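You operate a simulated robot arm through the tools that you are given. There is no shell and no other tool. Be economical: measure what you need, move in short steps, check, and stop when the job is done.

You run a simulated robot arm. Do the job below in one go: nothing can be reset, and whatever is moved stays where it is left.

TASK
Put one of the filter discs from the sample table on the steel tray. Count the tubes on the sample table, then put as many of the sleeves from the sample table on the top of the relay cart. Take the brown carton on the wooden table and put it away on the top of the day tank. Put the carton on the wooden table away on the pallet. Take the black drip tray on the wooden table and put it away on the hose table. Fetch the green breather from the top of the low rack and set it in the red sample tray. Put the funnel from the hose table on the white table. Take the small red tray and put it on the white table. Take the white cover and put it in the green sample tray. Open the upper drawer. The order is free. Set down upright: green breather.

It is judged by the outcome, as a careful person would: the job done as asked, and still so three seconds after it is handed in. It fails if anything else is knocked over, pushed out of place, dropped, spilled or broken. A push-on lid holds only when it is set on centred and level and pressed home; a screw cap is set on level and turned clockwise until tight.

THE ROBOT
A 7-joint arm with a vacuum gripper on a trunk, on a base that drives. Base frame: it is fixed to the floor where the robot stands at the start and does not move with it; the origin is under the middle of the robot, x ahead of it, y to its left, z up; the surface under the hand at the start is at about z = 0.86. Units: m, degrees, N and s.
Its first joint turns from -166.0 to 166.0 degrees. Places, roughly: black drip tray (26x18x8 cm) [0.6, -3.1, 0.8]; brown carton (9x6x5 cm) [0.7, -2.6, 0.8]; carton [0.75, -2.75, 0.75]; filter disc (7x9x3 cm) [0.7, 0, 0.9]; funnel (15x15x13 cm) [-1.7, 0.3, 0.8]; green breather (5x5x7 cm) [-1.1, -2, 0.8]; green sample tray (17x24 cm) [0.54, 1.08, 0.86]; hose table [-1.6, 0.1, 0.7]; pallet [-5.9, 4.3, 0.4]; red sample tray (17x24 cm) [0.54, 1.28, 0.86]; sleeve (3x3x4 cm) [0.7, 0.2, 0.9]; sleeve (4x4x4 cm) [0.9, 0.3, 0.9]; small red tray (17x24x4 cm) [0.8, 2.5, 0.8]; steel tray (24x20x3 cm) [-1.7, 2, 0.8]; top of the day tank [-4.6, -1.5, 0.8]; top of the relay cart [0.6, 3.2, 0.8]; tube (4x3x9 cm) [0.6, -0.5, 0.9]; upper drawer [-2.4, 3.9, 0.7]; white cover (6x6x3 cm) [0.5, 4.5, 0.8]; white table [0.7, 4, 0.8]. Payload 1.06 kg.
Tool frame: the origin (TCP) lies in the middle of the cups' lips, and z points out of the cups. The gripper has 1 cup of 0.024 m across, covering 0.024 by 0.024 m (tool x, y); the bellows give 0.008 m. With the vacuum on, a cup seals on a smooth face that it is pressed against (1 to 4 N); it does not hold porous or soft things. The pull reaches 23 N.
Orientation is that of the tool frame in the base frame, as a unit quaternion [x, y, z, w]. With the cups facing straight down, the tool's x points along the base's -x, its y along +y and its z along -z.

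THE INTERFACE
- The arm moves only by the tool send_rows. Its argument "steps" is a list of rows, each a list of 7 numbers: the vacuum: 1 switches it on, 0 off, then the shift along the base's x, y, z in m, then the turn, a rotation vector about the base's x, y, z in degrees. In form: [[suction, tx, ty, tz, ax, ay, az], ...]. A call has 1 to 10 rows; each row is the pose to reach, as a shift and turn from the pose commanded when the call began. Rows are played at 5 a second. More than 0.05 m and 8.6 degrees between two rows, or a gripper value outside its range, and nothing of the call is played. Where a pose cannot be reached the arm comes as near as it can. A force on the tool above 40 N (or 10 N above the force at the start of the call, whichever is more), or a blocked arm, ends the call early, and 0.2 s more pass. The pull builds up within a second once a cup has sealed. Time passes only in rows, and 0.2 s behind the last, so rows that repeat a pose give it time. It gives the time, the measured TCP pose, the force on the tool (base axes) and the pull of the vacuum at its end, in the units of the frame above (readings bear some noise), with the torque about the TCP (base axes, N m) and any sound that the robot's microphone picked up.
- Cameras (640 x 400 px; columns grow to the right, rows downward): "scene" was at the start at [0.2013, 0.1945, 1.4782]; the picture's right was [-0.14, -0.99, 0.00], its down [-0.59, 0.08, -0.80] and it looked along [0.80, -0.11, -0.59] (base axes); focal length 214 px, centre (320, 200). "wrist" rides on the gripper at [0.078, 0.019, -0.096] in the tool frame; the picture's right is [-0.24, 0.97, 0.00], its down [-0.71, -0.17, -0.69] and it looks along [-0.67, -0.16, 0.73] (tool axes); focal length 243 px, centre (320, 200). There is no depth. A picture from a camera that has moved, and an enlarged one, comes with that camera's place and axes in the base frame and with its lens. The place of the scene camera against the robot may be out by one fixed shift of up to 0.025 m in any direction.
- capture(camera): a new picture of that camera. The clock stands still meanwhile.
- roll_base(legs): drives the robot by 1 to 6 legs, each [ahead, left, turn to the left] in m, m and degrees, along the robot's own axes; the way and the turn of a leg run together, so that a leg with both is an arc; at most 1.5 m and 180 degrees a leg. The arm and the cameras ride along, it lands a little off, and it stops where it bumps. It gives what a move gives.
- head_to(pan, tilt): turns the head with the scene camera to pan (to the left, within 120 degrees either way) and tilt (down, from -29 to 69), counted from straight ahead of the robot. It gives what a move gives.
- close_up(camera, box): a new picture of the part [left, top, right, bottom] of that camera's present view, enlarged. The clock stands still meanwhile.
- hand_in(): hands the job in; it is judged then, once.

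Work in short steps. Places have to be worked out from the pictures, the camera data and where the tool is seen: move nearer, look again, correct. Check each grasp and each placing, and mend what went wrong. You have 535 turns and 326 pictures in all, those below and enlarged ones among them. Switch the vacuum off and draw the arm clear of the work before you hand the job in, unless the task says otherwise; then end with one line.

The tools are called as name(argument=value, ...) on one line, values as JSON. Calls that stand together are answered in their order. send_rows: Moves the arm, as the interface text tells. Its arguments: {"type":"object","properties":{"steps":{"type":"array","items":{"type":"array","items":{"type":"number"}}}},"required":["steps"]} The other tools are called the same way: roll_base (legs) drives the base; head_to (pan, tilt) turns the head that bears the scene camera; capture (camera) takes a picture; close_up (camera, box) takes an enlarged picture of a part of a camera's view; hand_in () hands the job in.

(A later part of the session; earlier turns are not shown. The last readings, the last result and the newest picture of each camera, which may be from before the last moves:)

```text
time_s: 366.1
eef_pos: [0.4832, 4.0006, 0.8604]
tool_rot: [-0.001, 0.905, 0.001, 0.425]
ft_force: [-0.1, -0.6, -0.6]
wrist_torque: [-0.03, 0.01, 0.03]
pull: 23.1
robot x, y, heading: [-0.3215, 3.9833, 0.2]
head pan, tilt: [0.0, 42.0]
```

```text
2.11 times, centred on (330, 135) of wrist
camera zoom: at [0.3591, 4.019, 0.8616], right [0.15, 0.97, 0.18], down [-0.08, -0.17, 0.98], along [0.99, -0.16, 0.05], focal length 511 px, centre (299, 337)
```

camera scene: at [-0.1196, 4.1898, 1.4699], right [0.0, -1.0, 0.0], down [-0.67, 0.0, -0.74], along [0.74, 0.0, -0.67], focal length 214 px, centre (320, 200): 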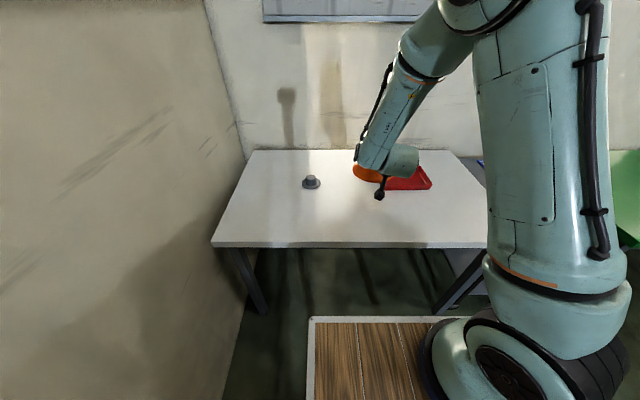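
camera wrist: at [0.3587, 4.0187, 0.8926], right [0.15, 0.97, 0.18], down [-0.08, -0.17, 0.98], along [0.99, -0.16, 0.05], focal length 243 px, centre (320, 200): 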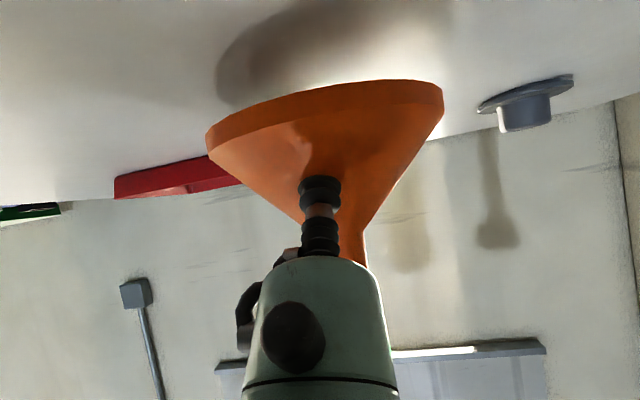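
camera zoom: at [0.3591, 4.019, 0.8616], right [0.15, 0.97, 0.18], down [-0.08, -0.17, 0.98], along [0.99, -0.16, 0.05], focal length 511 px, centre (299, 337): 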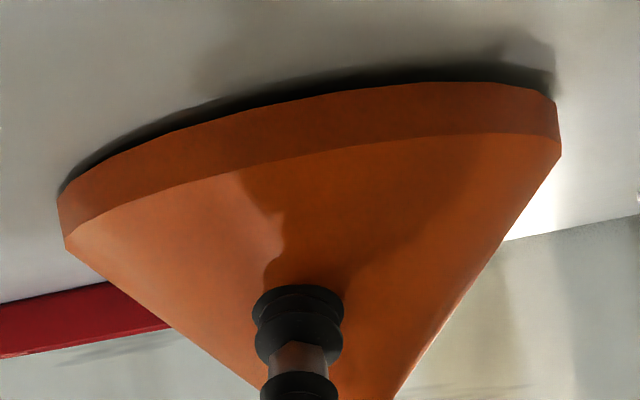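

send_rows(steps=[[1, 0, 0, -0.0015, 0, 0, 0], [1, 0, 0, -0.003, 0, 0, 0], [1, 0, 0, -0.003, 0, 0, 0]])

```text
time_s: 366.9
eef_pos: [0.4822, 3.9998, 0.8583]
tool_rot: [-0.001, 0.905, 0.001, 0.425]
ft_force: [0.9, 0.7, 1.5]
wrist_torque: [-0.12, -0.12, 0.0]
pull: 23.1
robot x, y, heading: [-0.312, 3.9836, 0.2]
head pan, tilt: [0.0, 42.0]
```

Contact. Press 1 mm more, release and withdraw along the normal.

send_rows(steps=[[1, 0, 0, -0.001, 0, 0, 0], [0, 0, 0, -0.001, 0, 0, 0], [0, 0, 0, -0.001, 0, 0, 0], [0, 0, 0, -0.001, 0, 0, 0], [0, 0, 0, -0.001, 0, 0, 0], [0, -0.01, 0, 0.007, 0, 0, 0], [0, -0.03, 0, 0.024, 0, 0, 0], [0, -0.06, 0, 0.05, 0, 0, 0], [0, -0.08, 0, 0.09, 0, 0, 0], [0, -0.09, 0, 0.13, 0, 0, 0]])

capture(camera="scene")

capture(camera="wrist")

```text
time_s: 369.1
eef_pos: [0.3934, 4.0042, 0.9915]
tool_rot: [-0.002, 0.905, 0.002, 0.425]
ft_force: [0.3, -0.5, -0.2]
wrist_torque: [-0.03, 0.01, 0.02]
pull: 0.1
robot x, y, heading: [-0.3195, 3.9818, 0.2]
head pan, tilt: [0.0, 42.0]
```

```text
193 pictures are left
camera scene: at [-0.1191, 4.1898, 1.4698], right [0.0, -1.0, 0.0], down [-0.67, 0.0, -0.74], along [0.74, 0.0, -0.67], focal length 214 px, centre (320, 200)
```

scene: 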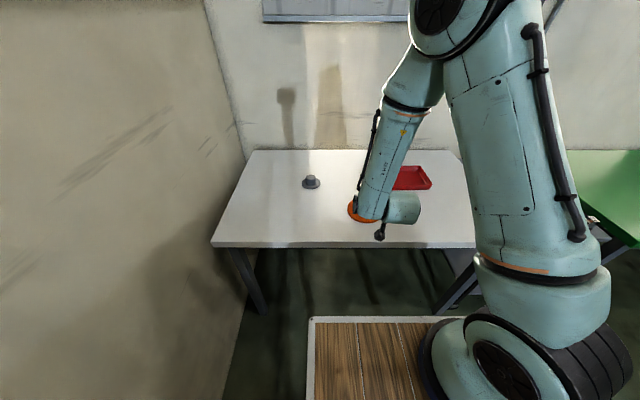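

```text
192 pictures are left
camera wrist: at [0.2691, 4.0224, 0.9913], right [0.15, 0.97, 0.18], down [-0.07, -0.17, 0.98], along [0.99, -0.16, 0.05], focal length 243 px, centre (320, 200)
```

wrist: 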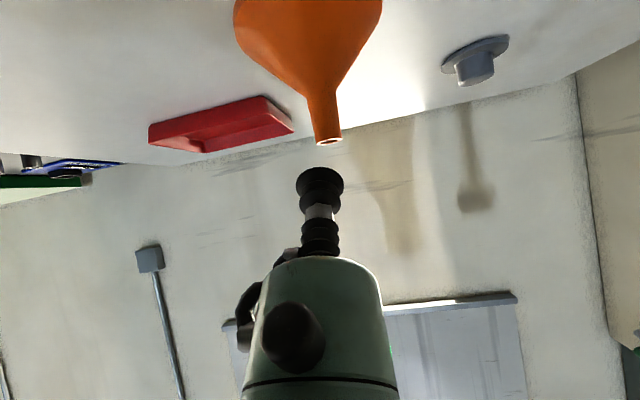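

Funnel stands. Back off, restore the tool to pointing down.

roll_base(legs=[[-0.2, -0.1, 0]])

send_rows(steps=[[0, 0, 0, 0.015, 0, 8, 0], [0, 0, 0, 0.03, 0, 16, 0], [0, 0, 0, 0.045, 0, 24, 0], [0, 0, 0, 0.06, 0, 32, 0], [0, 0, 0.03, 0.075, 0, 40, 0], [0, 0, 0.06, 0.09, 0, 48, 0], [0, 0, 0.09, 0.11, 0, 50.3, 0], [0, 0, 0.12, 0.13, 0, 50.3, 0], [0, 0, 0.15, 0.13, 0, 50.3, 0], [0, 0, 0.15, 0.13, 0, 50.3, 0]])

roll_base(legs=[[0, -1.4, 0], [0, -1.4, 0], [0, -1.1, 0]])

```text
time_s: 370.8
eef_pos: [0.1929, 3.9039, 0.9905]
tool_rot: [-0.004, 0.905, 0.003, 0.426]
ft_force: [-0.1, 0.8, 0.9]
wrist_torque: [0.01, -0.04, 0.01]
pull: 0.0
robot x, y, heading: [-0.5193, 3.8801, 0.4]
head pan, tilt: [0.0, 42.0]
```

```text
time_s: 373.0
eef_pos: [0.1934, 4.0543, 1.122]
tool_rot: [-0.002, 1.0, 0.003, 0.001]
ft_force: [-0.1, 0.2, -0.9]
wrist_torque: [0.01, -0.02, 0.0]
pull: 0.1
robot x, y, heading: [-0.5156, 3.8821, 0.5]
head pan, tilt: [0.0, 42.0]
```

```text
time_s: 392.0
eef_pos: [0.2073, 0.1349, 1.1194]
tool_rot: [-0.011, 1.0, 0.003, 0.001]
ft_force: [-0.8, 0.1, -0.3]
wrist_torque: [-0.03, 0.0, -0.01]
pull: 0.1
robot x, y, heading: [-0.4993, -0.0502, 1.6]
head pan, tilt: [0.0, 42.0]
```

Now the filter disc. Drive up to the sample table.

roll_base(legs=[[0.38, -0.1, -1.6]])

capture(camera="wrist")

```text
time_s: 394.4
eef_pos: [0.5932, 0.015, 1.1207]
tool_rot: [0.006, 1.0, 0.002, 0.001]
ft_force: [-0.5, 0.9, -0.5]
wrist_torque: [0.0, 0.0, -0.01]
pull: 0.1
robot x, y, heading: [-0.1187, -0.148, -0.3]
head pan, tilt: [0.0, 42.0]
```

```text
191 pictures are left
camera wrist: at [0.5146, 0.0352, 1.2159], right [0.25, 0.97, 0.01], down [0.71, -0.18, 0.69], along [0.67, -0.16, -0.73], focal length 243 px, centre (320, 200)
```

wrist: 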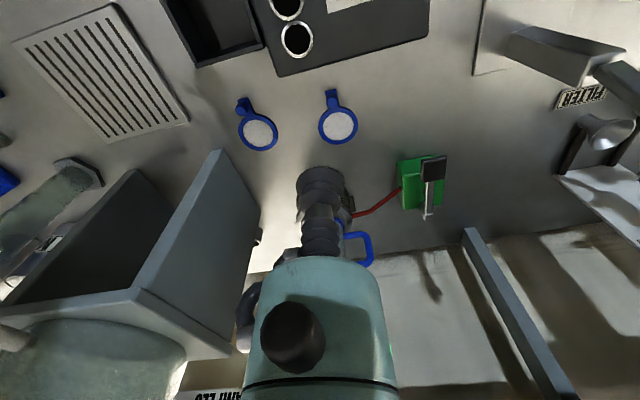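

send_rows(steps=[[0, 0.022, 0.004, -0.04, 0, 0, 0], [0, 0.043, 0.007, -0.08, 0, 0, 0], [0, 0.043, 0.007, -0.12, 0, 0, 0], [0, 0.043, 0.007, -0.155, 0, 0, 0], [0, 0.043, 0.007, -0.18, 0, 0, 0], [0, 0.043, 0.007, -0.18, 0, 0, 0]])

close_up(camera="wrist", box=[220, 60, 412, 180])

```text
time_s: 395.8
eef_pos: [0.6345, 0.0238, 0.9411]
tool_rot: [0.005, 1.0, 0.003, 0.001]
ft_force: [-0.6, 0.3, -0.1]
wrist_torque: [0.01, 0.01, -0.01]
pull: 0.2
robot x, y, heading: [-0.1209, -0.1463, -0.3]
head pan, tilt: [0.0, 42.0]
```

```text
3.33 times, centred on (316, 120) of wrist
camera zoom: at [0.5567, 0.0429, 1.0357], right [0.25, 0.97, 0.01], down [0.7, -0.18, 0.69], along [0.67, -0.16, -0.73], focal length 809 px, centre (333, 467)
```

zoom: 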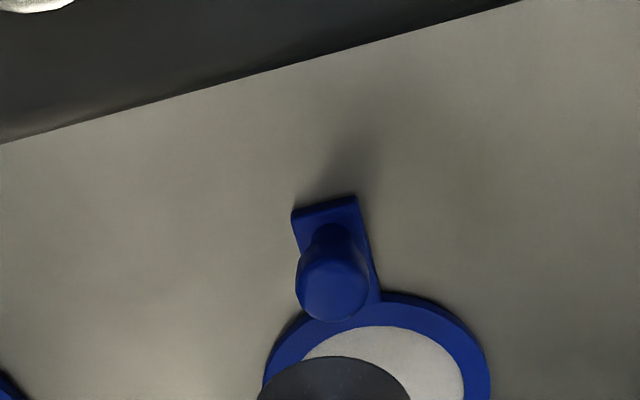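

The knob is only ~1.5 cm wide, too small for the cup; I first try the white disc centre at (0.687, 0.024). Move over it and look.

send_rows(steps=[[0, 0.03, 0, 0, 0, 0, 0], [0, 0.052, 0, -0.02, 0, 0, 0], [0, 0.052, 0, -0.03, 0, 0, 0], [0, 0.052, 0, -0.03, 0, 0, 0]])

close_up(camera="wrist", box=[220, 60, 412, 180])

```text
time_s: 396.8
eef_pos: [0.6867, 0.0248, 0.9109]
tool_rot: [0.005, 1.0, 0.003, 0.001]
ft_force: [0.2, 0.1, -0.2]
wrist_torque: [0.02, 0.03, -0.01]
pull: 0.1
robot x, y, heading: [-0.1218, -0.1471, -0.5]
head pan, tilt: [0.0, 42.0]
```

```text
3.33 times, centred on (316, 120) of wrist
camera zoom: at [0.61, 0.0436, 1.0056], right [0.25, 0.97, 0.01], down [0.7, -0.18, 0.69], along [0.67, -0.16, -0.73], focal length 809 px, centre (333, 467)
```

zoom: 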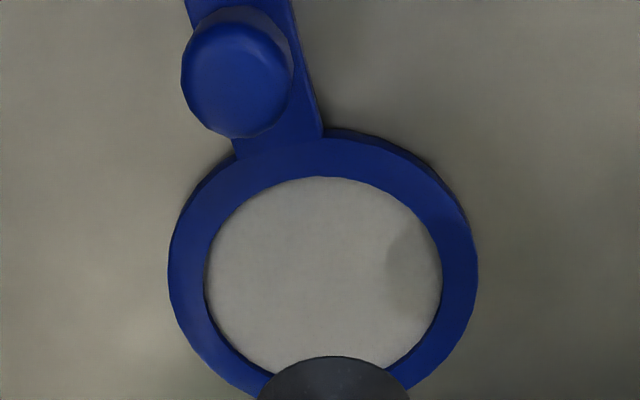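

Centred over the white area; lower with suction in small steps.

send_rows(steps=[[1, 0, -0.001, -0.02, 0, 0, 0], [1, 0, -0.001, -0.036, 0, 0, 0], [1, 0, -0.001, -0.042, 0, 0, 0], [1, 0, -0.001, -0.045, 0, 0, 0], [1, 0, -0.001, -0.045, 0, 0, 0], [1, 0, -0.001, -0.045, 0, 0, 0]])

```text
time_s: 398.2
eef_pos: [0.6866, 0.0226, 0.8657]
tool_rot: [0.005, 1.0, 0.003, 0.001]
ft_force: [-0.2, 0.4, 0.1]
wrist_torque: [0.01, 0.01, -0.02]
pull: 22.6
robot x, y, heading: [-0.12, -0.1501, -0.4]
head pan, tilt: [0.0, 42.0]
```

Sealed on the disc. Lift and check.

send_rows(steps=[[1, 0, 0, 0.02, 0, 0, 0], [1, 0, 0, 0.06, 0, 0, 0], [1, 0, 0, 0.1, 0, 0, 0], [1, 0, 0, 0.15, 0, 0, 0], [1, 0, 0, 0.2, 0, 0, 0], [1, 0, 0, 0.25, 0, 0, 0], [1, 0, 0, 0.25, 0, 0, 0]])

capture(camera="wrist")

```text
time_s: 399.8
eef_pos: [0.6872, 0.0209, 1.1175]
tool_rot: [0.005, 1.0, 0.003, 0.001]
ft_force: [-0.2, 0.3, -0.4]
wrist_torque: [0.02, 0.0, 0.01]
pull: 22.8
robot x, y, heading: [-0.1216, -0.1491, -0.4]
head pan, tilt: [0.0, 42.0]
```

```text
188 pictures are left
camera wrist: at [0.6098, 0.0419, 1.2133], right [0.24, 0.97, 0.01], down [0.71, -0.18, 0.69], along [0.67, -0.16, -0.73], focal length 243 px, centre (320, 200)
```

wrist: 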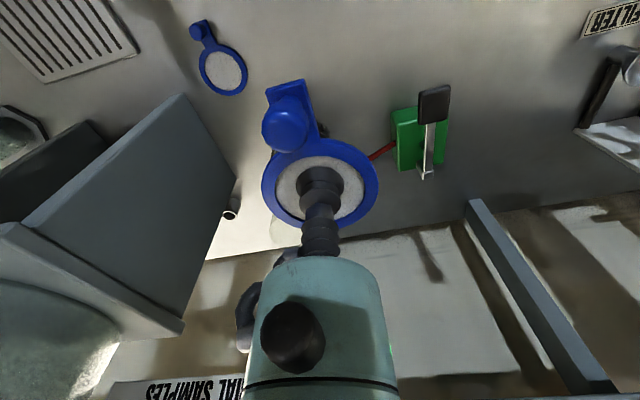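

Disc held. Drive to the wood table with the steel tray, turning to face −x.

roll_base(legs=[[-0.4, 0, 0.4], [0, 1.4, 0], [0, 0.7, 0], [0, 0, 90], [0, 0, 90]])

head_to(pan=10, tilt=38)

capture(camera="scene")

```text
time_s: 419.9
eef_pos: [-1.3182, 1.8228, 1.1174]
tool_rot: [1.0, -0.025, -0.001, 0.003]
ft_force: [-0.8, 0.6, -0.1]
wrist_torque: [0.02, 0.02, 0.02]
pull: 23.0
robot x, y, heading: [-0.5048, 1.9613, 177.4]
head pan, tilt: [0.0, 42.0]
```

```text
time_s: 420.6
eef_pos: [-1.3178, 1.8207, 1.1186]
tool_rot: [1.0, -0.024, -0.001, 0.002]
ft_force: [-0.4, 0.2, -0.4]
wrist_torque: [0.0, 0.06, -0.02]
pull: 22.8
robot x, y, heading: [-0.5069, 1.959, 177.4]
head pan, tilt: [10.0, 38.0]
```

```text
187 pictures are left
camera scene: at [-0.6851, 1.7404, 1.4758], right [-0.13, 0.99, 0.0], down [0.61, 0.08, -0.79], along [-0.78, -0.1, -0.62], focal length 214 px, centre (320, 200)
```

scene: 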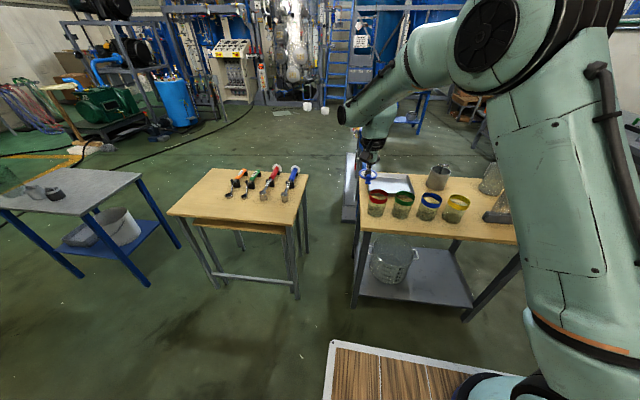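

close_up(camera="scene", box=[340, 150, 520, 260])

```text
3.56 times, centred on (430, 205) of scene
camera zoom: at [-0.6851, 1.7404, 1.4758], right [-0.13, 0.99, 0.0], down [0.61, 0.08, -0.79], along [-0.78, -0.1, -0.62], focal length 763 px, centre (-71, 182)
```

zoom: 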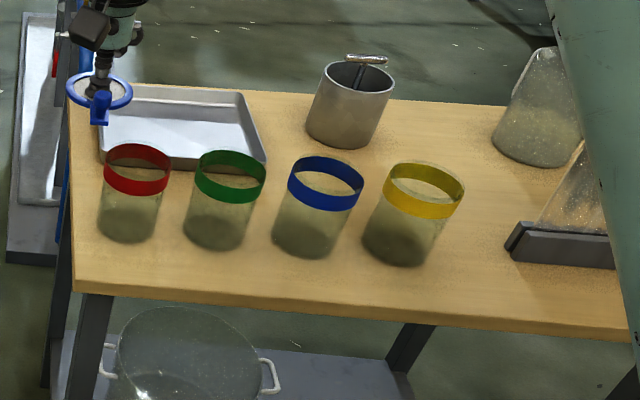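

Tray is behind the red and green baskets at about (-1.78, 2.02). Drive closer.

roll_base(legs=[[0.0, -0.2, 2.6], [0.36, 0, 0]])

capture(camera="wrist")

```text
time_s: 424.1
eef_pos: [-1.6695, 1.9849, 1.1178]
tool_rot: [1.0, -0.002, -0.001, 0.002]
ft_force: [-0.3, -0.1, -0.5]
wrist_torque: [0.01, -0.02, 0.0]
pull: 23.3
robot x, y, heading: [-0.8623, 2.1574, 180.0]
head pan, tilt: [10.0, 38.0]
```

```text
185 pictures are left
camera wrist: at [-1.5907, 1.9671, 1.2129], right [-0.24, -0.97, 0.01], down [-0.71, 0.18, 0.69], along [-0.67, 0.16, -0.73], focal length 243 px, centre (320, 200)
```

wrist: 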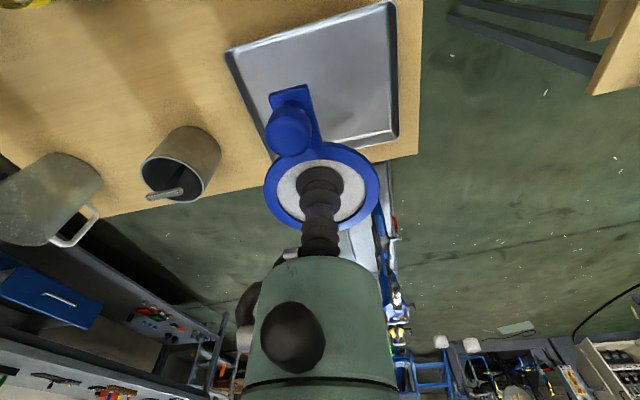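

Tray centre ≈ (-1.757, 2.0). Move the disc over it and lower to z≈0.82.

send_rows(steps=[[1, -0.045, 0.007, 0, 0, 0, 0], [1, -0.09, 0.013, 0, 0, 0, 0], [1, -0.103, 0.015, -0.045, 0, 0, 0], [1, -0.103, 0.015, -0.09, 0, 0, 0], [1, -0.103, 0.015, -0.135, 0, 0, 0], [1, -0.103, 0.015, -0.18, 0, 0, 0], [1, -0.103, 0.015, -0.22, 0, 0, 0], [1, -0.103, 0.015, -0.25, 0, 0, 0], [1, -0.103, 0.015, -0.28, 0, 0, 0], [1, -0.103, 0.015, -0.28, 0, 0, 0]])

capture(camera="wrist")

```text
time_s: 426.4
eef_pos: [-1.7715, 2.0017, 0.8354]
tool_rot: [1.0, -0.003, 0.0, 0.003]
ft_force: [0.1, 0.8, -0.3]
wrist_torque: [-0.02, 0.02, 0.0]
pull: 23.3
robot x, y, heading: [-0.863, 2.1605, 179.8]
head pan, tilt: [10.0, 38.0]
```

```text
184 pictures are left
camera wrist: at [-1.6928, 1.9827, 0.9305], right [-0.24, -0.97, 0.01], down [-0.71, 0.18, 0.69], along [-0.67, 0.16, -0.73], focal length 243 px, centre (320, 200)
```

wrist: 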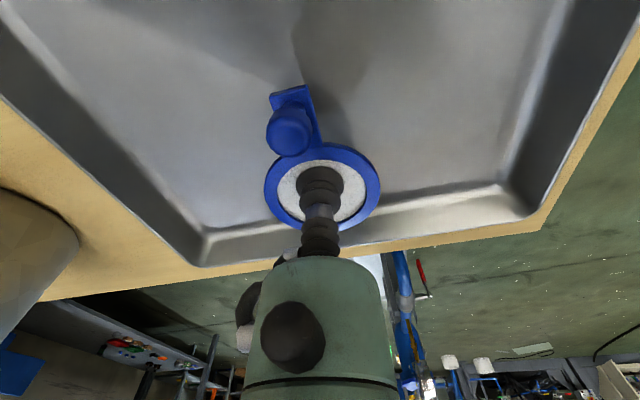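

send_rows(steps=[[1, 0.01, 0, -0.015, 0, 0, 0], [1, 0.01, 0, -0.03, 0, 0, 0], [1, 0.01, 0, -0.042, 0, 0, 0], [1, 0.01, 0, -0.042, 0, 0, 0]])

capture(camera="wrist")

```text
time_s: 427.3
eef_pos: [-1.7659, 1.9995, 0.7994]
tool_rot: [1.0, -0.001, -0.005, 0.004]
ft_force: [0.2, -0.2, 16.9]
wrist_torque: [0.09, -0.04, 0.02]
pull: 22.5
robot x, y, heading: [-0.8607, 2.1584, 180.0]
head pan, tilt: [10.0, 38.0]
stopped in row 4: the force on the tool passed its limit at 44 N (the readings are from after the stop); the commanded pose is now the measured one
```

```text
183 pictures are left
camera wrist: at [-1.6866, 1.982, 0.8943], right [-0.24, -0.97, 0.01], down [-0.7, 0.18, 0.69], along [-0.67, 0.16, -0.72], focal length 243 px, centre (320, 200)
```

wrist: 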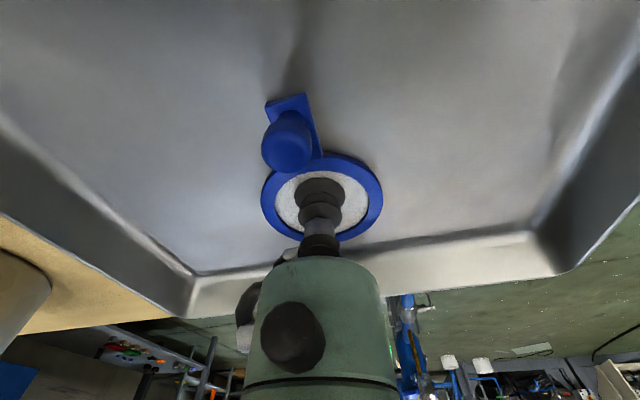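

Contact reached. Release and lift.

send_rows(steps=[[1, 0, 0, 0.002, 0, 0, 0], [0, 0, 0, 0.002, 0, 0, 0], [0, 0, 0, 0.002, 0, 0, 0], [0, 0, 0, 0.002, 0, 0, 0], [0, 0, 0, 0.002, 0, 0, 0], [0, 0, 0, 0.01, 0, 0, 0], [0, 0, 0, 0.05, 0, 0, 0], [0, 0, 0, 0.1, 0, 0, 0], [0, 0, 0, 0.15, 0, 0, 0], [0, 0, 0, 0.2, 0, 0, 0]])

capture(camera="wrist")

```text
time_s: 429.5
eef_pos: [-1.7642, 2.0009, 0.9967]
tool_rot: [1.0, -0.002, -0.003, 0.003]
ft_force: [-0.5, -0.5, -0.1]
wrist_torque: [0.0, -0.05, -0.03]
pull: 0.0
robot x, y, heading: [-0.8618, 2.1611, 180.1]
head pan, tilt: [10.0, 38.0]
```

```text
182 pictures are left
camera wrist: at [-1.6854, 1.9818, 1.092], right [-0.24, -0.97, 0.01], down [-0.7, 0.18, 0.69], along [-0.67, 0.16, -0.73], focal length 243 px, centre (320, 200)
```

wrist: 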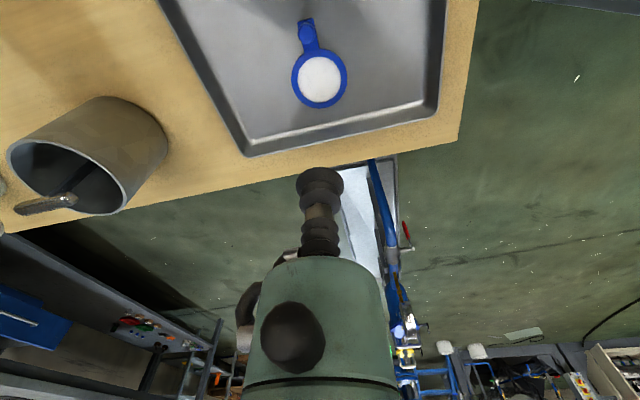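

Disc placed. Next the green breather on the low rack: retract and drive towards it.

send_rows(steps=[[0, 0.03, 0, 0.035, 0, 0, 0], [0, 0.06, 0, 0.07, 0, 0, 0], [0, 0.09, 0, 0.1, 0, 0, 0], [0, 0.13, 0, 0.12, 0, 0, 0], [0, 0.17, 0, 0.12, 0, 0, 0]])

roll_base(legs=[[-0.35, 0, 0], [0, 1.5, 0], [0, 1.4, 0]])

head_to(pan=60, tilt=28)

capture(camera="scene")

```text
time_s: 430.7
eef_pos: [-1.5958, 2.0016, 1.1186]
tool_rot: [1.0, -0.003, -0.004, 0.003]
ft_force: [0.1, 0.3, -0.8]
wrist_torque: [0.0, -0.01, -0.01]
pull: 0.0
robot x, y, heading: [-0.863, 2.1599, 179.9]
head pan, tilt: [10.0, 38.0]
```

```text
time_s: 446.5
eef_pos: [-1.2837, -0.8852, 1.1187]
tool_rot: [1.0, -0.006, -0.003, 0.003]
ft_force: [-0.2, 0.6, -0.4]
wrist_torque: [-0.02, 0.04, -0.01]
pull: 0.0
robot x, y, heading: [-0.5478, -0.7331, 179.4]
head pan, tilt: [10.0, 38.0]
```

```text
time_s: 447.7
eef_pos: [-1.2845, -0.8845, 1.1182]
tool_rot: [1.0, -0.007, -0.004, 0.004]
ft_force: [-0.4, 0.1, 0.3]
wrist_torque: [0.02, -0.01, -0.05]
pull: 0.1
robot x, y, heading: [-0.552, -0.7314, 179.4]
head pan, tilt: [60.0, 28.0]
```

```text
181 pictures are left
camera scene: at [-0.6845, -1.0244, 1.4913], right [-0.86, 0.51, 0.0], down [0.24, 0.4, -0.88], along [-0.45, -0.76, -0.47], focal length 214 px, centre (320, 200)
```

scene: 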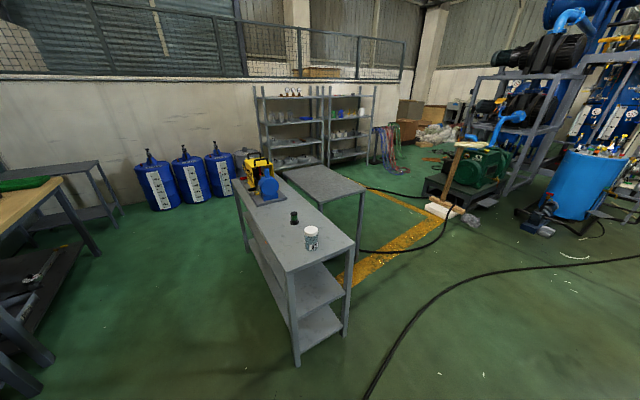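

close_up(camera="scene", box=[220, 140, 380, 290])

```text
2.67 times, centred on (300, 215) of scene
camera zoom: at [-0.6845, -1.0244, 1.4913], right [-0.86, 0.51, 0.0], down [0.24, 0.4, -0.88], along [-0.45, -0.76, -0.47], focal length 572 px, centre (373, 160)
```

zoom: 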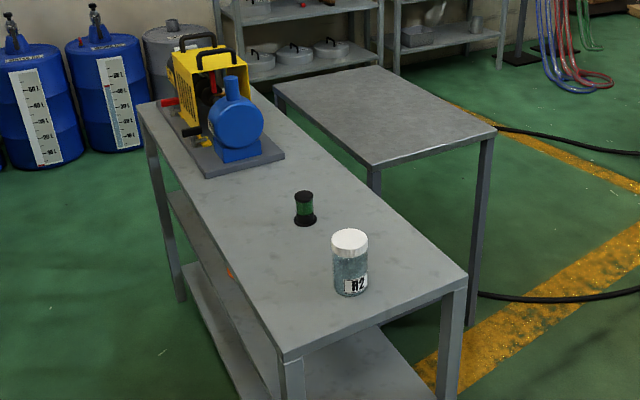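

Breather at about (-1.07, -1.95). I go to the rack's +x side.

roll_base(legs=[[-0.2, 0, 0.6], [0, 1.07, 0]])

head_to(pan=5, tilt=40)

capture(camera="scene")

capture(camera="wrist")

```text
time_s: 454.4
eef_pos: [-1.0615, -1.972, 1.1185]
tool_rot: [1.0, 0.01, -0.003, 0.004]
ft_force: [-0.2, 0.2, -0.3]
wrist_torque: [0.01, 0.01, 0.01]
pull: 0.1
robot x, y, heading: [-0.3347, -1.7942, -178.3]
head pan, tilt: [60.0, 28.0]
```

```text
time_s: 455.6
eef_pos: [-1.0635, -1.9718, 1.1181]
tool_rot: [1.0, 0.01, -0.003, 0.003]
ft_force: [0.2, 0.7, 0.2]
wrist_torque: [-0.02, -0.01, 0.05]
pull: 0.0
robot x, y, heading: [-0.3348, -1.796, -178.4]
head pan, tilt: [5.0, 40.0]
```

```text
179 pictures are left
camera scene: at [-0.4988, -2.0201, 1.4728], right [-0.11, 0.99, 0.0], down [0.64, 0.07, -0.77], along [-0.76, -0.09, -0.64], focal length 214 px, centre (320, 200)
```

scene: 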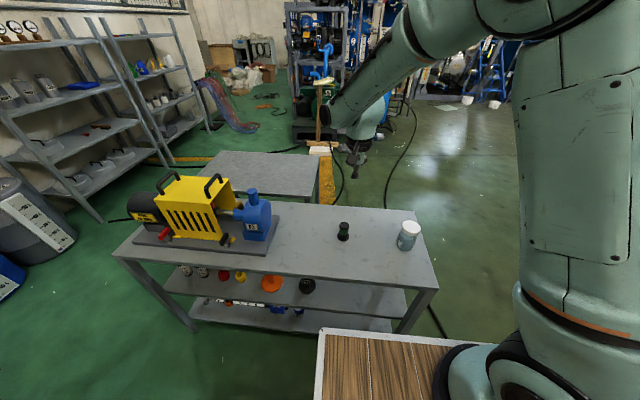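

```text
178 pictures are left
camera wrist: at [-0.9826, -1.9887, 1.2133], right [-0.21, -0.98, 0.01], down [-0.71, 0.16, 0.69], along [-0.67, 0.14, -0.73], focal length 243 px, centre (320, 200)
```

wrist: 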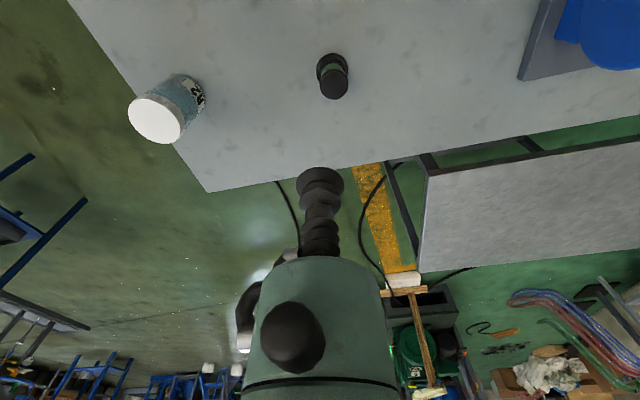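

send_rows(steps=[[0, -0.02, -0.006, -0.04, 0, 0, 0], [0, -0.037, -0.012, -0.08, 0, 0, 0], [0, -0.037, -0.012, -0.12, 0, 0, 0], [0, -0.037, -0.012, -0.16, 0, 0, 0], [0, -0.037, -0.012, -0.19, 0, 0, 0], [0, -0.037, -0.012, -0.19, 0, 0, 0]])

close_up(camera="wrist", box=[220, 60, 412, 180])

```text
time_s: 457.0
eef_pos: [-1.0989, -1.9859, 0.9279]
tool_rot: [1.0, 0.01, -0.004, 0.004]
ft_force: [-0.3, 0.1, -0.6]
wrist_torque: [0.03, -0.02, -0.02]
pull: 0.0
robot x, y, heading: [-0.3355, -1.795, -178.7]
head pan, tilt: [5.0, 40.0]
```

```text
3.33 times, centred on (316, 120) of wrist
camera zoom: at [-1.0187, -2.0014, 1.0226], right [-0.21, -0.98, 0.01], down [-0.71, 0.16, 0.69], along [-0.67, 0.14, -0.73], focal length 809 px, centre (333, 467)
```

zoom: 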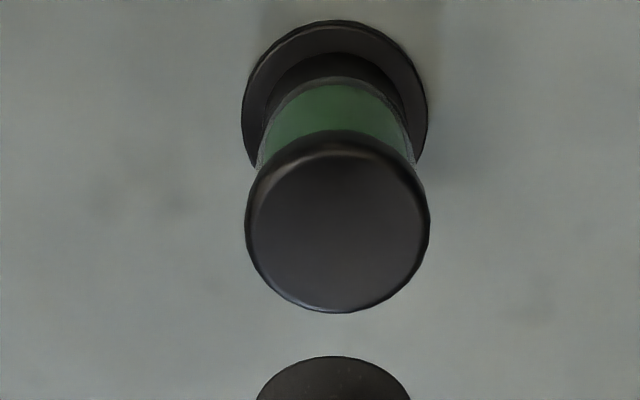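

Flat black cap, ~3.8 cm wide, top near z≈0.868. Descend with suction.

send_rows(steps=[[1, 0.004, -0.001, -0.02, 0, 0, 0], [1, 0.004, -0.001, -0.042, 0, 0, 0], [1, 0.004, -0.001, -0.048, 0, 0, 0], [1, 0.004, -0.001, -0.052, 0, 0, 0], [1, 0.004, -0.001, -0.056, 0, 0, 0], [1, 0.004, -0.001, -0.056, 0, 0, 0]])

```text
time_s: 458.4
eef_pos: [-1.096, -1.9854, 0.8721]
tool_rot: [1.0, 0.01, -0.003, 0.003]
ft_force: [-0.2, -0.9, 0.1]
wrist_torque: [0.01, 0.04, 0.01]
pull: 0.1
robot x, y, heading: [-0.3337, -1.7919, -178.4]
head pan, tilt: [5.0, 40.0]
```

send_rows(steps=[[1, 0, 0, -0.002, 0, 0, 0], [1, 0, 0, -0.004, 0, 0, 0], [1, 0, 0, -0.006, 0, 0, 0], [1, 0, 0, -0.006, 0, 0, 0], [1, 0, 0, -0.006, 0, 0, 0]])

```text
time_s: 459.6
eef_pos: [-1.0951, -1.9849, 0.8661]
tool_rot: [1.0, 0.011, -0.004, 0.003]
ft_force: [1.1, 0.1, -0.3]
wrist_torque: [0.01, -0.04, 0.01]
pull: 23.1
robot x, y, heading: [-0.3338, -1.7935, -178.4]
head pan, tilt: [5.0, 40.0]
```

Sealed. Lift and check.

send_rows(steps=[[1, 0, 0, 0.02, 0, 0, 0], [1, 0, 0, 0.06, 0, 0, 0], [1, 0, 0, 0.11, 0, 0, 0], [1, 0, 0, 0.16, 0, 0, 0], [1, 0, 0, 0.21, 0, 0, 0], [1, 0.02, 0, 0.255, 0, 0, 0], [1, 0.03, 0, 0.27, 0, 0, 0]])

capture(camera="wrist")

```text
time_s: 461.2
eef_pos: [-1.0665, -1.986, 1.1385]
tool_rot: [1.0, 0.01, -0.004, 0.004]
ft_force: [-0.4, 0.6, -1.7]
wrist_torque: [-0.01, 0.02, 0.0]
pull: 22.7
robot x, y, heading: [-0.3312, -1.7949, -178.3]
head pan, tilt: [5.0, 40.0]
```

```text
176 pictures are left
camera wrist: at [-0.9866, -2.0023, 1.2325], right [-0.21, -0.98, 0.01], down [-0.71, 0.16, 0.69], along [-0.67, 0.14, -0.73], focal length 243 px, centre (320, 200)
```

wrist: 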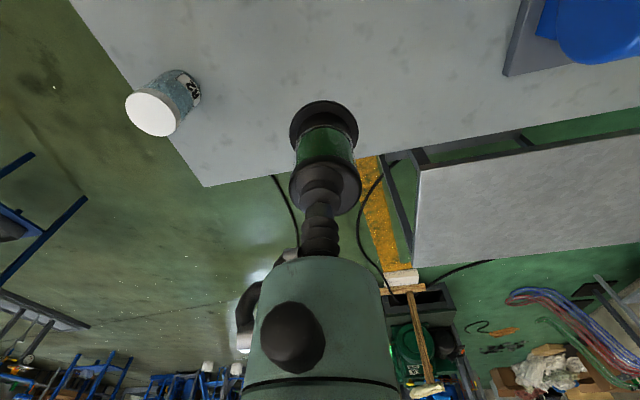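

Held. Drive to the red sample tray.

roll_base(legs=[[0.13, 0, -1.7], [0, -1.45, 0], [0, -1.45, 0], [0, 0, 90], [0, 0, 90]])

head_to(pan=0, tilt=38)

capture(camera="scene")

```text
time_s: 483.7
eef_pos: [0.2029, 1.2987, 1.1376]
tool_rot: [-0.035, 0.999, 0.004, 0.003]
ft_force: [-0.2, 0.9, -1.1]
wrist_torque: [-0.02, 0.02, -0.01]
pull: 22.5
robot x, y, heading: [-0.5204, 1.0685, 4.4]
head pan, tilt: [5.0, 40.0]
```

```text
time_s: 484.4
eef_pos: [0.2032, 1.2979, 1.1371]
tool_rot: [-0.035, 0.999, 0.004, 0.004]
ft_force: [0.6, 0.6, -1.3]
wrist_torque: [0.0, -0.01, 0.01]
pull: 23.1
robot x, y, heading: [-0.5177, 1.0724, 4.3]
head pan, tilt: [0.0, 38.0]
```

```text
175 pictures are left
camera scene: at [-0.3336, 1.29, 1.4758], right [0.07, -1.0, 0.0], down [-0.61, -0.04, -0.79], along [0.79, 0.06, -0.62], focal length 214 px, centre (320, 200)
```

scene: 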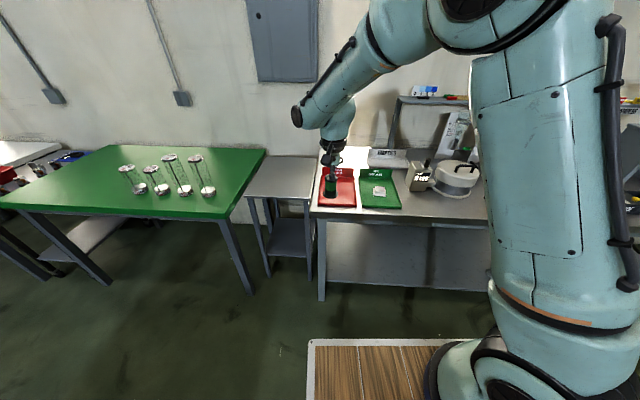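

roll_base(legs=[[0.32, 0.01, -4.3]])

capture(camera="wrist")

close_up(camera="scene", box=[240, 120, 440, 270])

```text
time_s: 486.5
eef_pos: [0.5354, 1.2636, 1.1375]
tool_rot: [0.003, 1.0, 0.003, 0.004]
ft_force: [-1.2, 0.5, -0.6]
wrist_torque: [0.0, 0.01, -0.02]
pull: 22.6
robot x, y, heading: [-0.2021, 1.0896, -0.0]
head pan, tilt: [0.0, 38.0]
```

```text
174 pictures are left
camera wrist: at [0.4571, 1.2828, 1.2323], right [0.24, 0.97, 0.01], down [0.7, -0.18, 0.69], along [0.67, -0.16, -0.73], focal length 243 px, centre (320, 200)
```

wrist: 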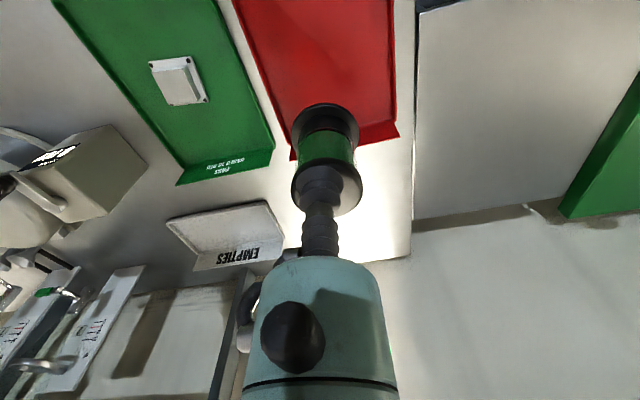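

```text
2.67 times, centred on (340, 195) of scene
camera zoom: at [-0.0001, 1.2976, 1.4758], right [0.0, -1.0, 0.0], down [-0.62, 0.0, -0.79], along [0.79, 0.0, -0.62], focal length 572 px, centre (267, 213)
```

zoom: 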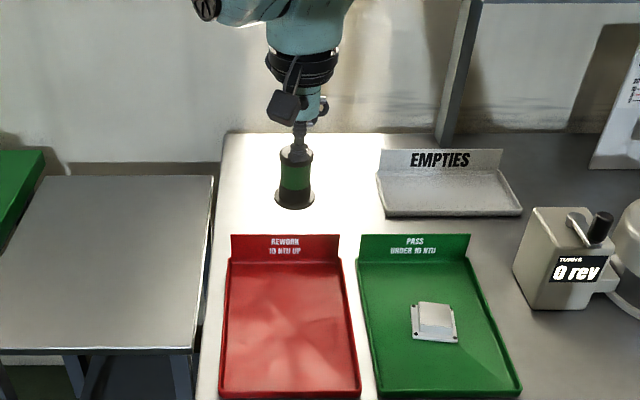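

Right over the red tray's centre. Lower; contact expected near TCP z≈0.932.

send_rows(steps=[[1, 0, 0, -0.04, 0, 0, 0], [1, 0, 0, -0.08, 0, 0, 0], [1, 0, 0, -0.12, 0, 0, 0], [1, 0, 0, -0.15, 0, 0, 0], [1, 0, 0, -0.175, 0, 0, 0], [1, 0, 0, -0.188, 0, 0, 0], [1, 0, 0, -0.195, 0, 0, 0], [1, 0, 0, -0.198, 0, 0, 0], [1, 0, 0, -0.198, 0, 0, 0]])

capture(camera="wrist")

```text
time_s: 488.5
eef_pos: [0.535, 1.2625, 0.9404]
tool_rot: [0.002, 1.0, 0.003, 0.004]
ft_force: [1.0, -0.1, -0.6]
wrist_torque: [0.01, 0.03, 0.01]
pull: 22.8
robot x, y, heading: [-0.2025, 1.0898, -0.1]
head pan, tilt: [0.0, 38.0]
```

```text
172 pictures are left
camera wrist: at [0.4569, 1.2825, 1.035], right [0.24, 0.97, 0.01], down [0.7, -0.18, 0.69], along [0.67, -0.16, -0.73], focal length 243 px, centre (320, 200)
```

wrist: 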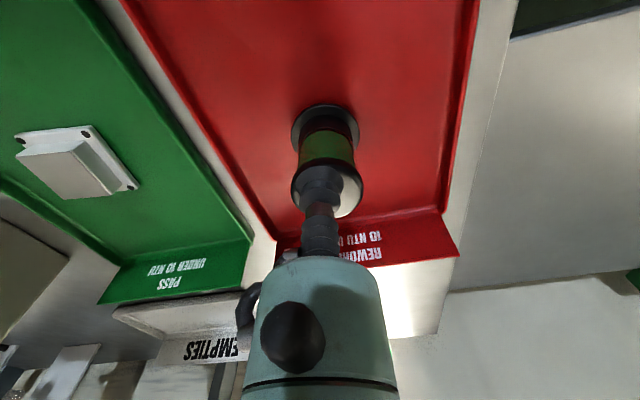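

send_rows(steps=[[1, 0, 0, -0.002, 0, 0, 0], [1, 0, 0, -0.004, 0, 0, 0], [1, 0, 0, -0.006, 0, 0, 0], [1, 0, 0, -0.006, 0, 0, 0]])

```text
time_s: 489.5
eef_pos: [0.5334, 1.2643, 0.9333]
tool_rot: [0.003, 1.0, 0.003, 0.004]
ft_force: [0.5, 0.0, -1.2]
wrist_torque: [0.02, 0.01, 0.0]
pull: 22.6
robot x, y, heading: [-0.2029, 1.0899, -0.4]
head pan, tilt: [0.0, 38.0]
```

send_rows(steps=[[1, 0, 0, -0.002, 0, 0, 0], [1, 0, 0, -0.004, 0, 0, 0], [1, 0, 0, -0.004, 0, 0, 0]])

```text
time_s: 490.3
eef_pos: [0.5352, 1.2635, 0.9303]
tool_rot: [0.003, 1.0, 0.004, 0.005]
ft_force: [1.3, 1.2, 12.0]
wrist_torque: [-0.05, 0.01, 0.06]
pull: 23.0
robot x, y, heading: [-0.2025, 1.0918, 0.1]
head pan, tilt: [0.0, 38.0]
```

Contact. Release and lift.

send_rows(steps=[[1, 0, 0, 0.001, 0, 0, 0], [0, 0, 0, 0.001, 0, 0, 0], [0, 0, 0, 0.001, 0, 0, 0], [0, 0, 0, 0.001, 0, 0, 0], [0, 0, 0, 0.001, 0, 0, 0], [0, 0, 0, 0.008, 0, 0, 0], [0, 0, 0, 0.04, 0, 0, 0], [0, 0, 0, 0.09, 0, 0, 0], [0, 0, 0, 0.14, 0, 0, 0], [0, 0, 0, 0.19, 0, 0, 0]])

capture(camera="wrist")

```text
time_s: 492.5
eef_pos: [0.533, 1.2643, 1.1199]
tool_rot: [0.003, 1.0, 0.003, 0.002]
ft_force: [-0.4, 0.6, -0.6]
wrist_torque: [-0.02, 0.02, 0.0]
pull: 0.0
robot x, y, heading: [-0.2036, 1.092, 0.1]
head pan, tilt: [0.0, 38.0]
```

```text
171 pictures are left
camera wrist: at [0.4554, 1.2826, 1.214], right [0.24, 0.97, 0.01], down [0.7, -0.18, 0.69], along [0.67, -0.16, -0.73], focal length 243 px, centre (320, 200)
```

wrist: 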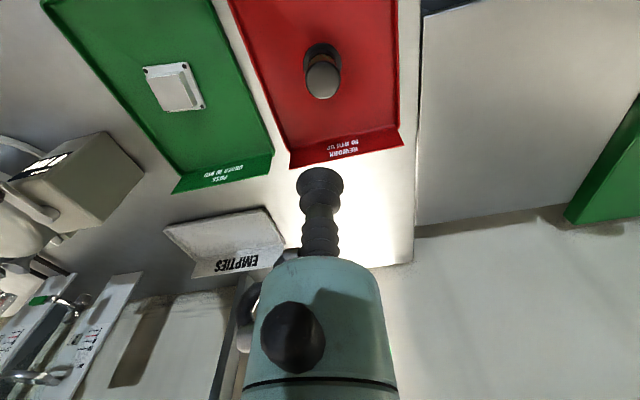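

Breather is upright in the red tray. Next, the wooden table at y≈-2.7.

roll_base(legs=[[-0.25, 0, 0], [0, -1.45, 0], [0, -1.45, 0], [0.1, -0.45, 0]])

head_to(pan=-5, tilt=32)

capture(camera="scene")

```text
time_s: 510.3
eef_pos: [0.327, -2.1077, 1.1194]
tool_rot: [0.016, 1.0, 0.002, 0.004]
ft_force: [0.2, -0.1, 0.6]
wrist_torque: [-0.01, 0.02, -0.01]
pull: 0.1
robot x, y, heading: [-0.4108, -2.2643, -1.5]
head pan, tilt: [0.0, 38.0]
```

```text
time_s: 510.9
eef_pos: [0.3286, -2.1088, 1.1184]
tool_rot: [0.016, 1.0, 0.003, 0.004]
ft_force: [0.3, -0.5, 0.7]
wrist_torque: [0.01, 0.01, 0.01]
pull: 0.1
robot x, y, heading: [-0.4106, -2.26, -1.7]
head pan, tilt: [-5.0, 32.0]
```

```text
170 pictures are left
camera scene: at [-0.2022, -2.0674, 1.485], right [-0.12, -0.99, 0.0], down [-0.53, 0.06, -0.85], along [0.84, -0.1, -0.53], focal length 214 px, centre (320, 200)
```

scene: 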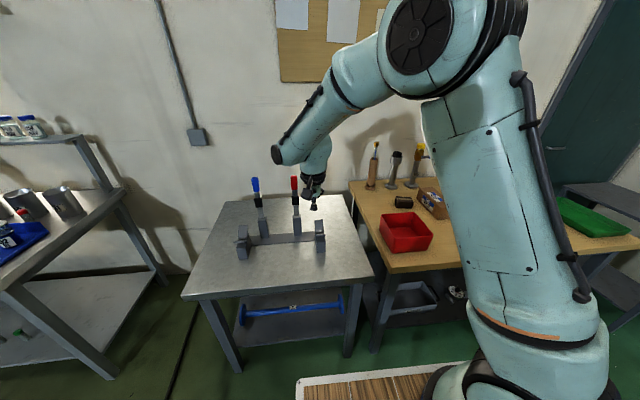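

roll_base(legs=[[0, -0.6, 1.6]])

capture(camera="scene")

capture(camera="wrist")

```text
time_s: 514.3
eef_pos: [0.3131, -2.6863, 1.1193]
tool_rot: [0.006, 1.0, 0.003, 0.003]
ft_force: [0.2, -0.2, -0.6]
wrist_torque: [0.0, -0.01, 0.01]
pull: 0.1
robot x, y, heading: [-0.424, -2.8512, -0.4]
head pan, tilt: [-5.0, 32.0]
```

```text
169 pictures are left
camera scene: at [-0.2173, -2.6563, 1.485], right [-0.1, -1.0, 0.0], down [-0.53, 0.05, -0.85], along [0.84, -0.08, -0.53], focal length 214 px, centre (320, 200)
```

scene: 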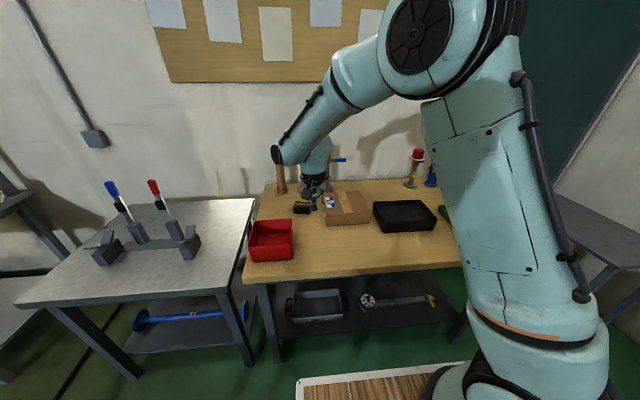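

```text
168 pictures are left
camera wrist: at [0.235, -2.6665, 1.2139], right [0.25, 0.97, 0.01], down [0.7, -0.18, 0.69], along [0.67, -0.16, -0.73], focal length 243 px, centre (320, 200)
```

wrist: 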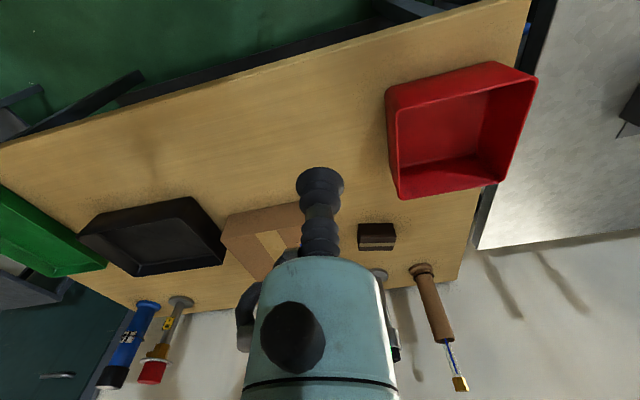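

close_up(camera="scene", box=[240, 170, 460, 290])

```text
2.91 times, centred on (350, 230) of scene
camera zoom: at [-0.2173, -2.6563, 1.485], right [-0.1, -1.0, 0.0], down [-0.53, 0.05, -0.85], along [0.84, -0.08, -0.53], focal length 624 px, centre (233, 113)
```

zoom: 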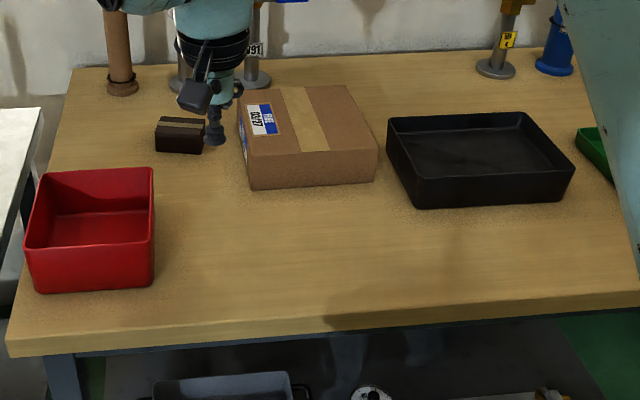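

Dark small box = brown carton; taped big box = carton; black tray is right. I first take the drip tray (hose table is near): drive in.

roll_base(legs=[[0, -0.3, 0.4], [0.24, 0, 0]])

capture(camera="wrist")

```text
time_s: 517.8
eef_pos: [0.5514, -2.9907, 1.1185]
tool_rot: [0.002, 1.0, 0.004, 0.004]
ft_force: [0.2, -0.6, 0.3]
wrist_torque: [0.03, -0.01, 0.0]
pull: 0.0
robot x, y, heading: [-0.1806, -3.1596, -0.3]
head pan, tilt: [-5.0, 32.0]
```

```text
166 pictures are left
camera wrist: at [0.4728, -2.971, 1.2139], right [0.24, 0.97, 0.01], down [0.7, -0.18, 0.69], along [0.67, -0.16, -0.73], focal length 243 px, centre (320, 200)
```

wrist: 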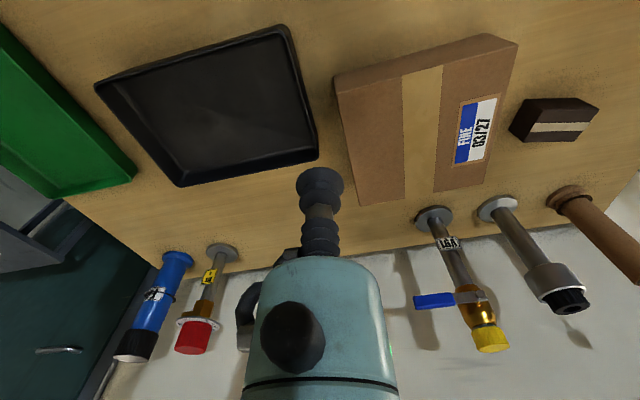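

Drip tray centre ≈ (0.608, -3.157). Move above and lower to z≈0.87.

send_rows(steps=[[0, 0.014, -0.042, 0, 0, 0, 0], [0, 0.028, -0.084, 0, 0, 0, 0], [0, 0.042, -0.126, 0, 0, 0, 0], [0, 0.057, -0.166, 0, 0, 0, 0], [0, 0.057, -0.166, -0.05, 0, 0, 0], [0, 0.057, -0.166, -0.1, 0, 0, 0], [0, 0.057, -0.166, -0.15, 0, 0, 0], [0, 0.057, -0.166, -0.2, 0, 0, 0], [0, 0.057, -0.166, -0.24, 0, 0, 0], [0, 0.057, -0.166, -0.24, 0, 0, 0]])

capture(camera="wrist")

```text
time_s: 520.0
eef_pos: [0.6093, -3.1535, 0.8766]
tool_rot: [0.002, 1.0, 0.004, 0.003]
ft_force: [1.3, 0.0, -0.1]
wrist_torque: [0.0, 0.01, -0.01]
pull: 0.1
robot x, y, heading: [-0.1852, -3.1585, -0.1]
head pan, tilt: [-5.0, 32.0]
```

```text
165 pictures are left
camera wrist: at [0.5309, -3.1355, 0.9711], right [0.24, 0.97, 0.01], down [0.7, -0.18, 0.69], along [0.67, -0.16, -0.72], focal length 243 px, centre (320, 200)
```

wrist: 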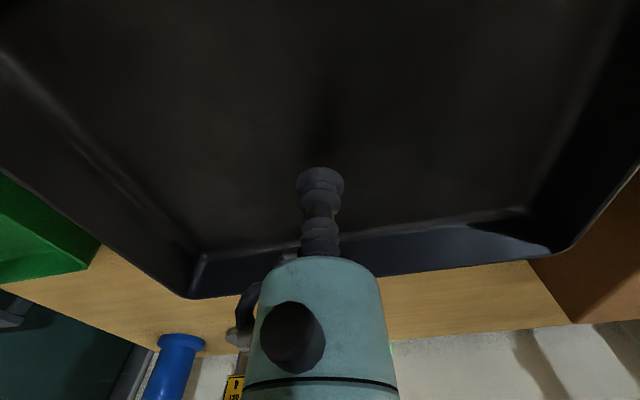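

Creep down with suction.

send_rows(steps=[[1, 0.005, -0.002, -0.012, 0, 0, 0], [1, 0.008, -0.004, -0.024, 0, 0, 0], [1, 0.008, -0.004, -0.034, 0, 0, 0], [1, 0.008, -0.004, -0.04, 0, 0, 0], [1, 0.008, -0.004, -0.044, 0, 0, 0], [1, 0.008, -0.004, -0.048, 0, 0, 0], [1, 0.008, -0.004, -0.048, 0, 0, 0]])

```text
time_s: 520.9
eef_pos: [0.6185, -3.1588, 0.8468]
tool_rot: [0.002, 1.0, 0.005, 0.007]
ft_force: [-4.5, 0.8, 21.9]
wrist_torque: [-0.12, -0.04, -0.01]
pull: 22.8
robot x, y, heading: [-0.1848, -3.1607, -0.2]
head pan, tilt: [-5.0, 32.0]
stopped in row 4: the force on the tool passed its limit at 52 N (the readings are from after the stop); the commanded pose is now the measured one
```

Floor was at ≈0.845; sealed. Lift.

send_rows(steps=[[1, 0, 0, 0.004, 0, 0, 0], [1, 0, 0, 0.02, 0, 0, 0], [1, 0, 0, 0.06, 0, 0, 0], [1, 0, 0, 0.1, 0, 0, 0], [1, 0, 0, 0.15, 0, 0, 0], [1, 0, 0, 0.2, 0, 0, 0], [1, 0, 0, 0.25, 0, 0, 0], [1, 0, 0, 0.29, 0, 0, 0], [1, 0, 0, 0.29, 0, 0, 0]])

capture(camera="scene")

```text
time_s: 522.9
eef_pos: [0.6148, -3.1572, 1.1357]
tool_rot: [0.003, 1.0, 0.004, 0.005]
ft_force: [0.0, -0.4, -6.5]
wrist_torque: [-0.06, -0.14, 0.0]
pull: 22.6
robot x, y, heading: [-0.1845, -3.1592, -0.3]
head pan, tilt: [-5.0, 32.0]
```

```text
164 pictures are left
camera scene: at [0.0206, -2.9633, 1.485], right [-0.09, -1.0, 0.0], down [-0.53, 0.05, -0.85], along [0.84, -0.08, -0.53], focal length 214 px, centre (320, 200)
```

scene: 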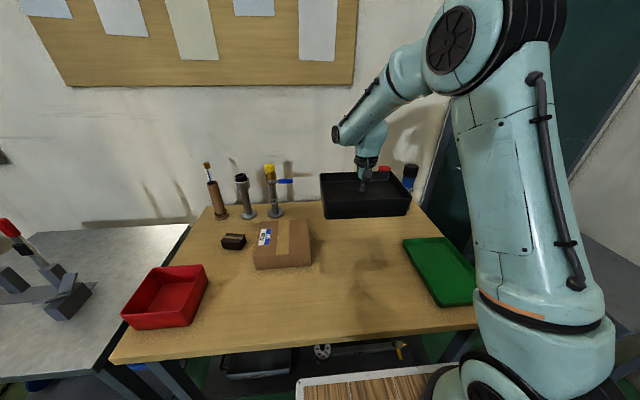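

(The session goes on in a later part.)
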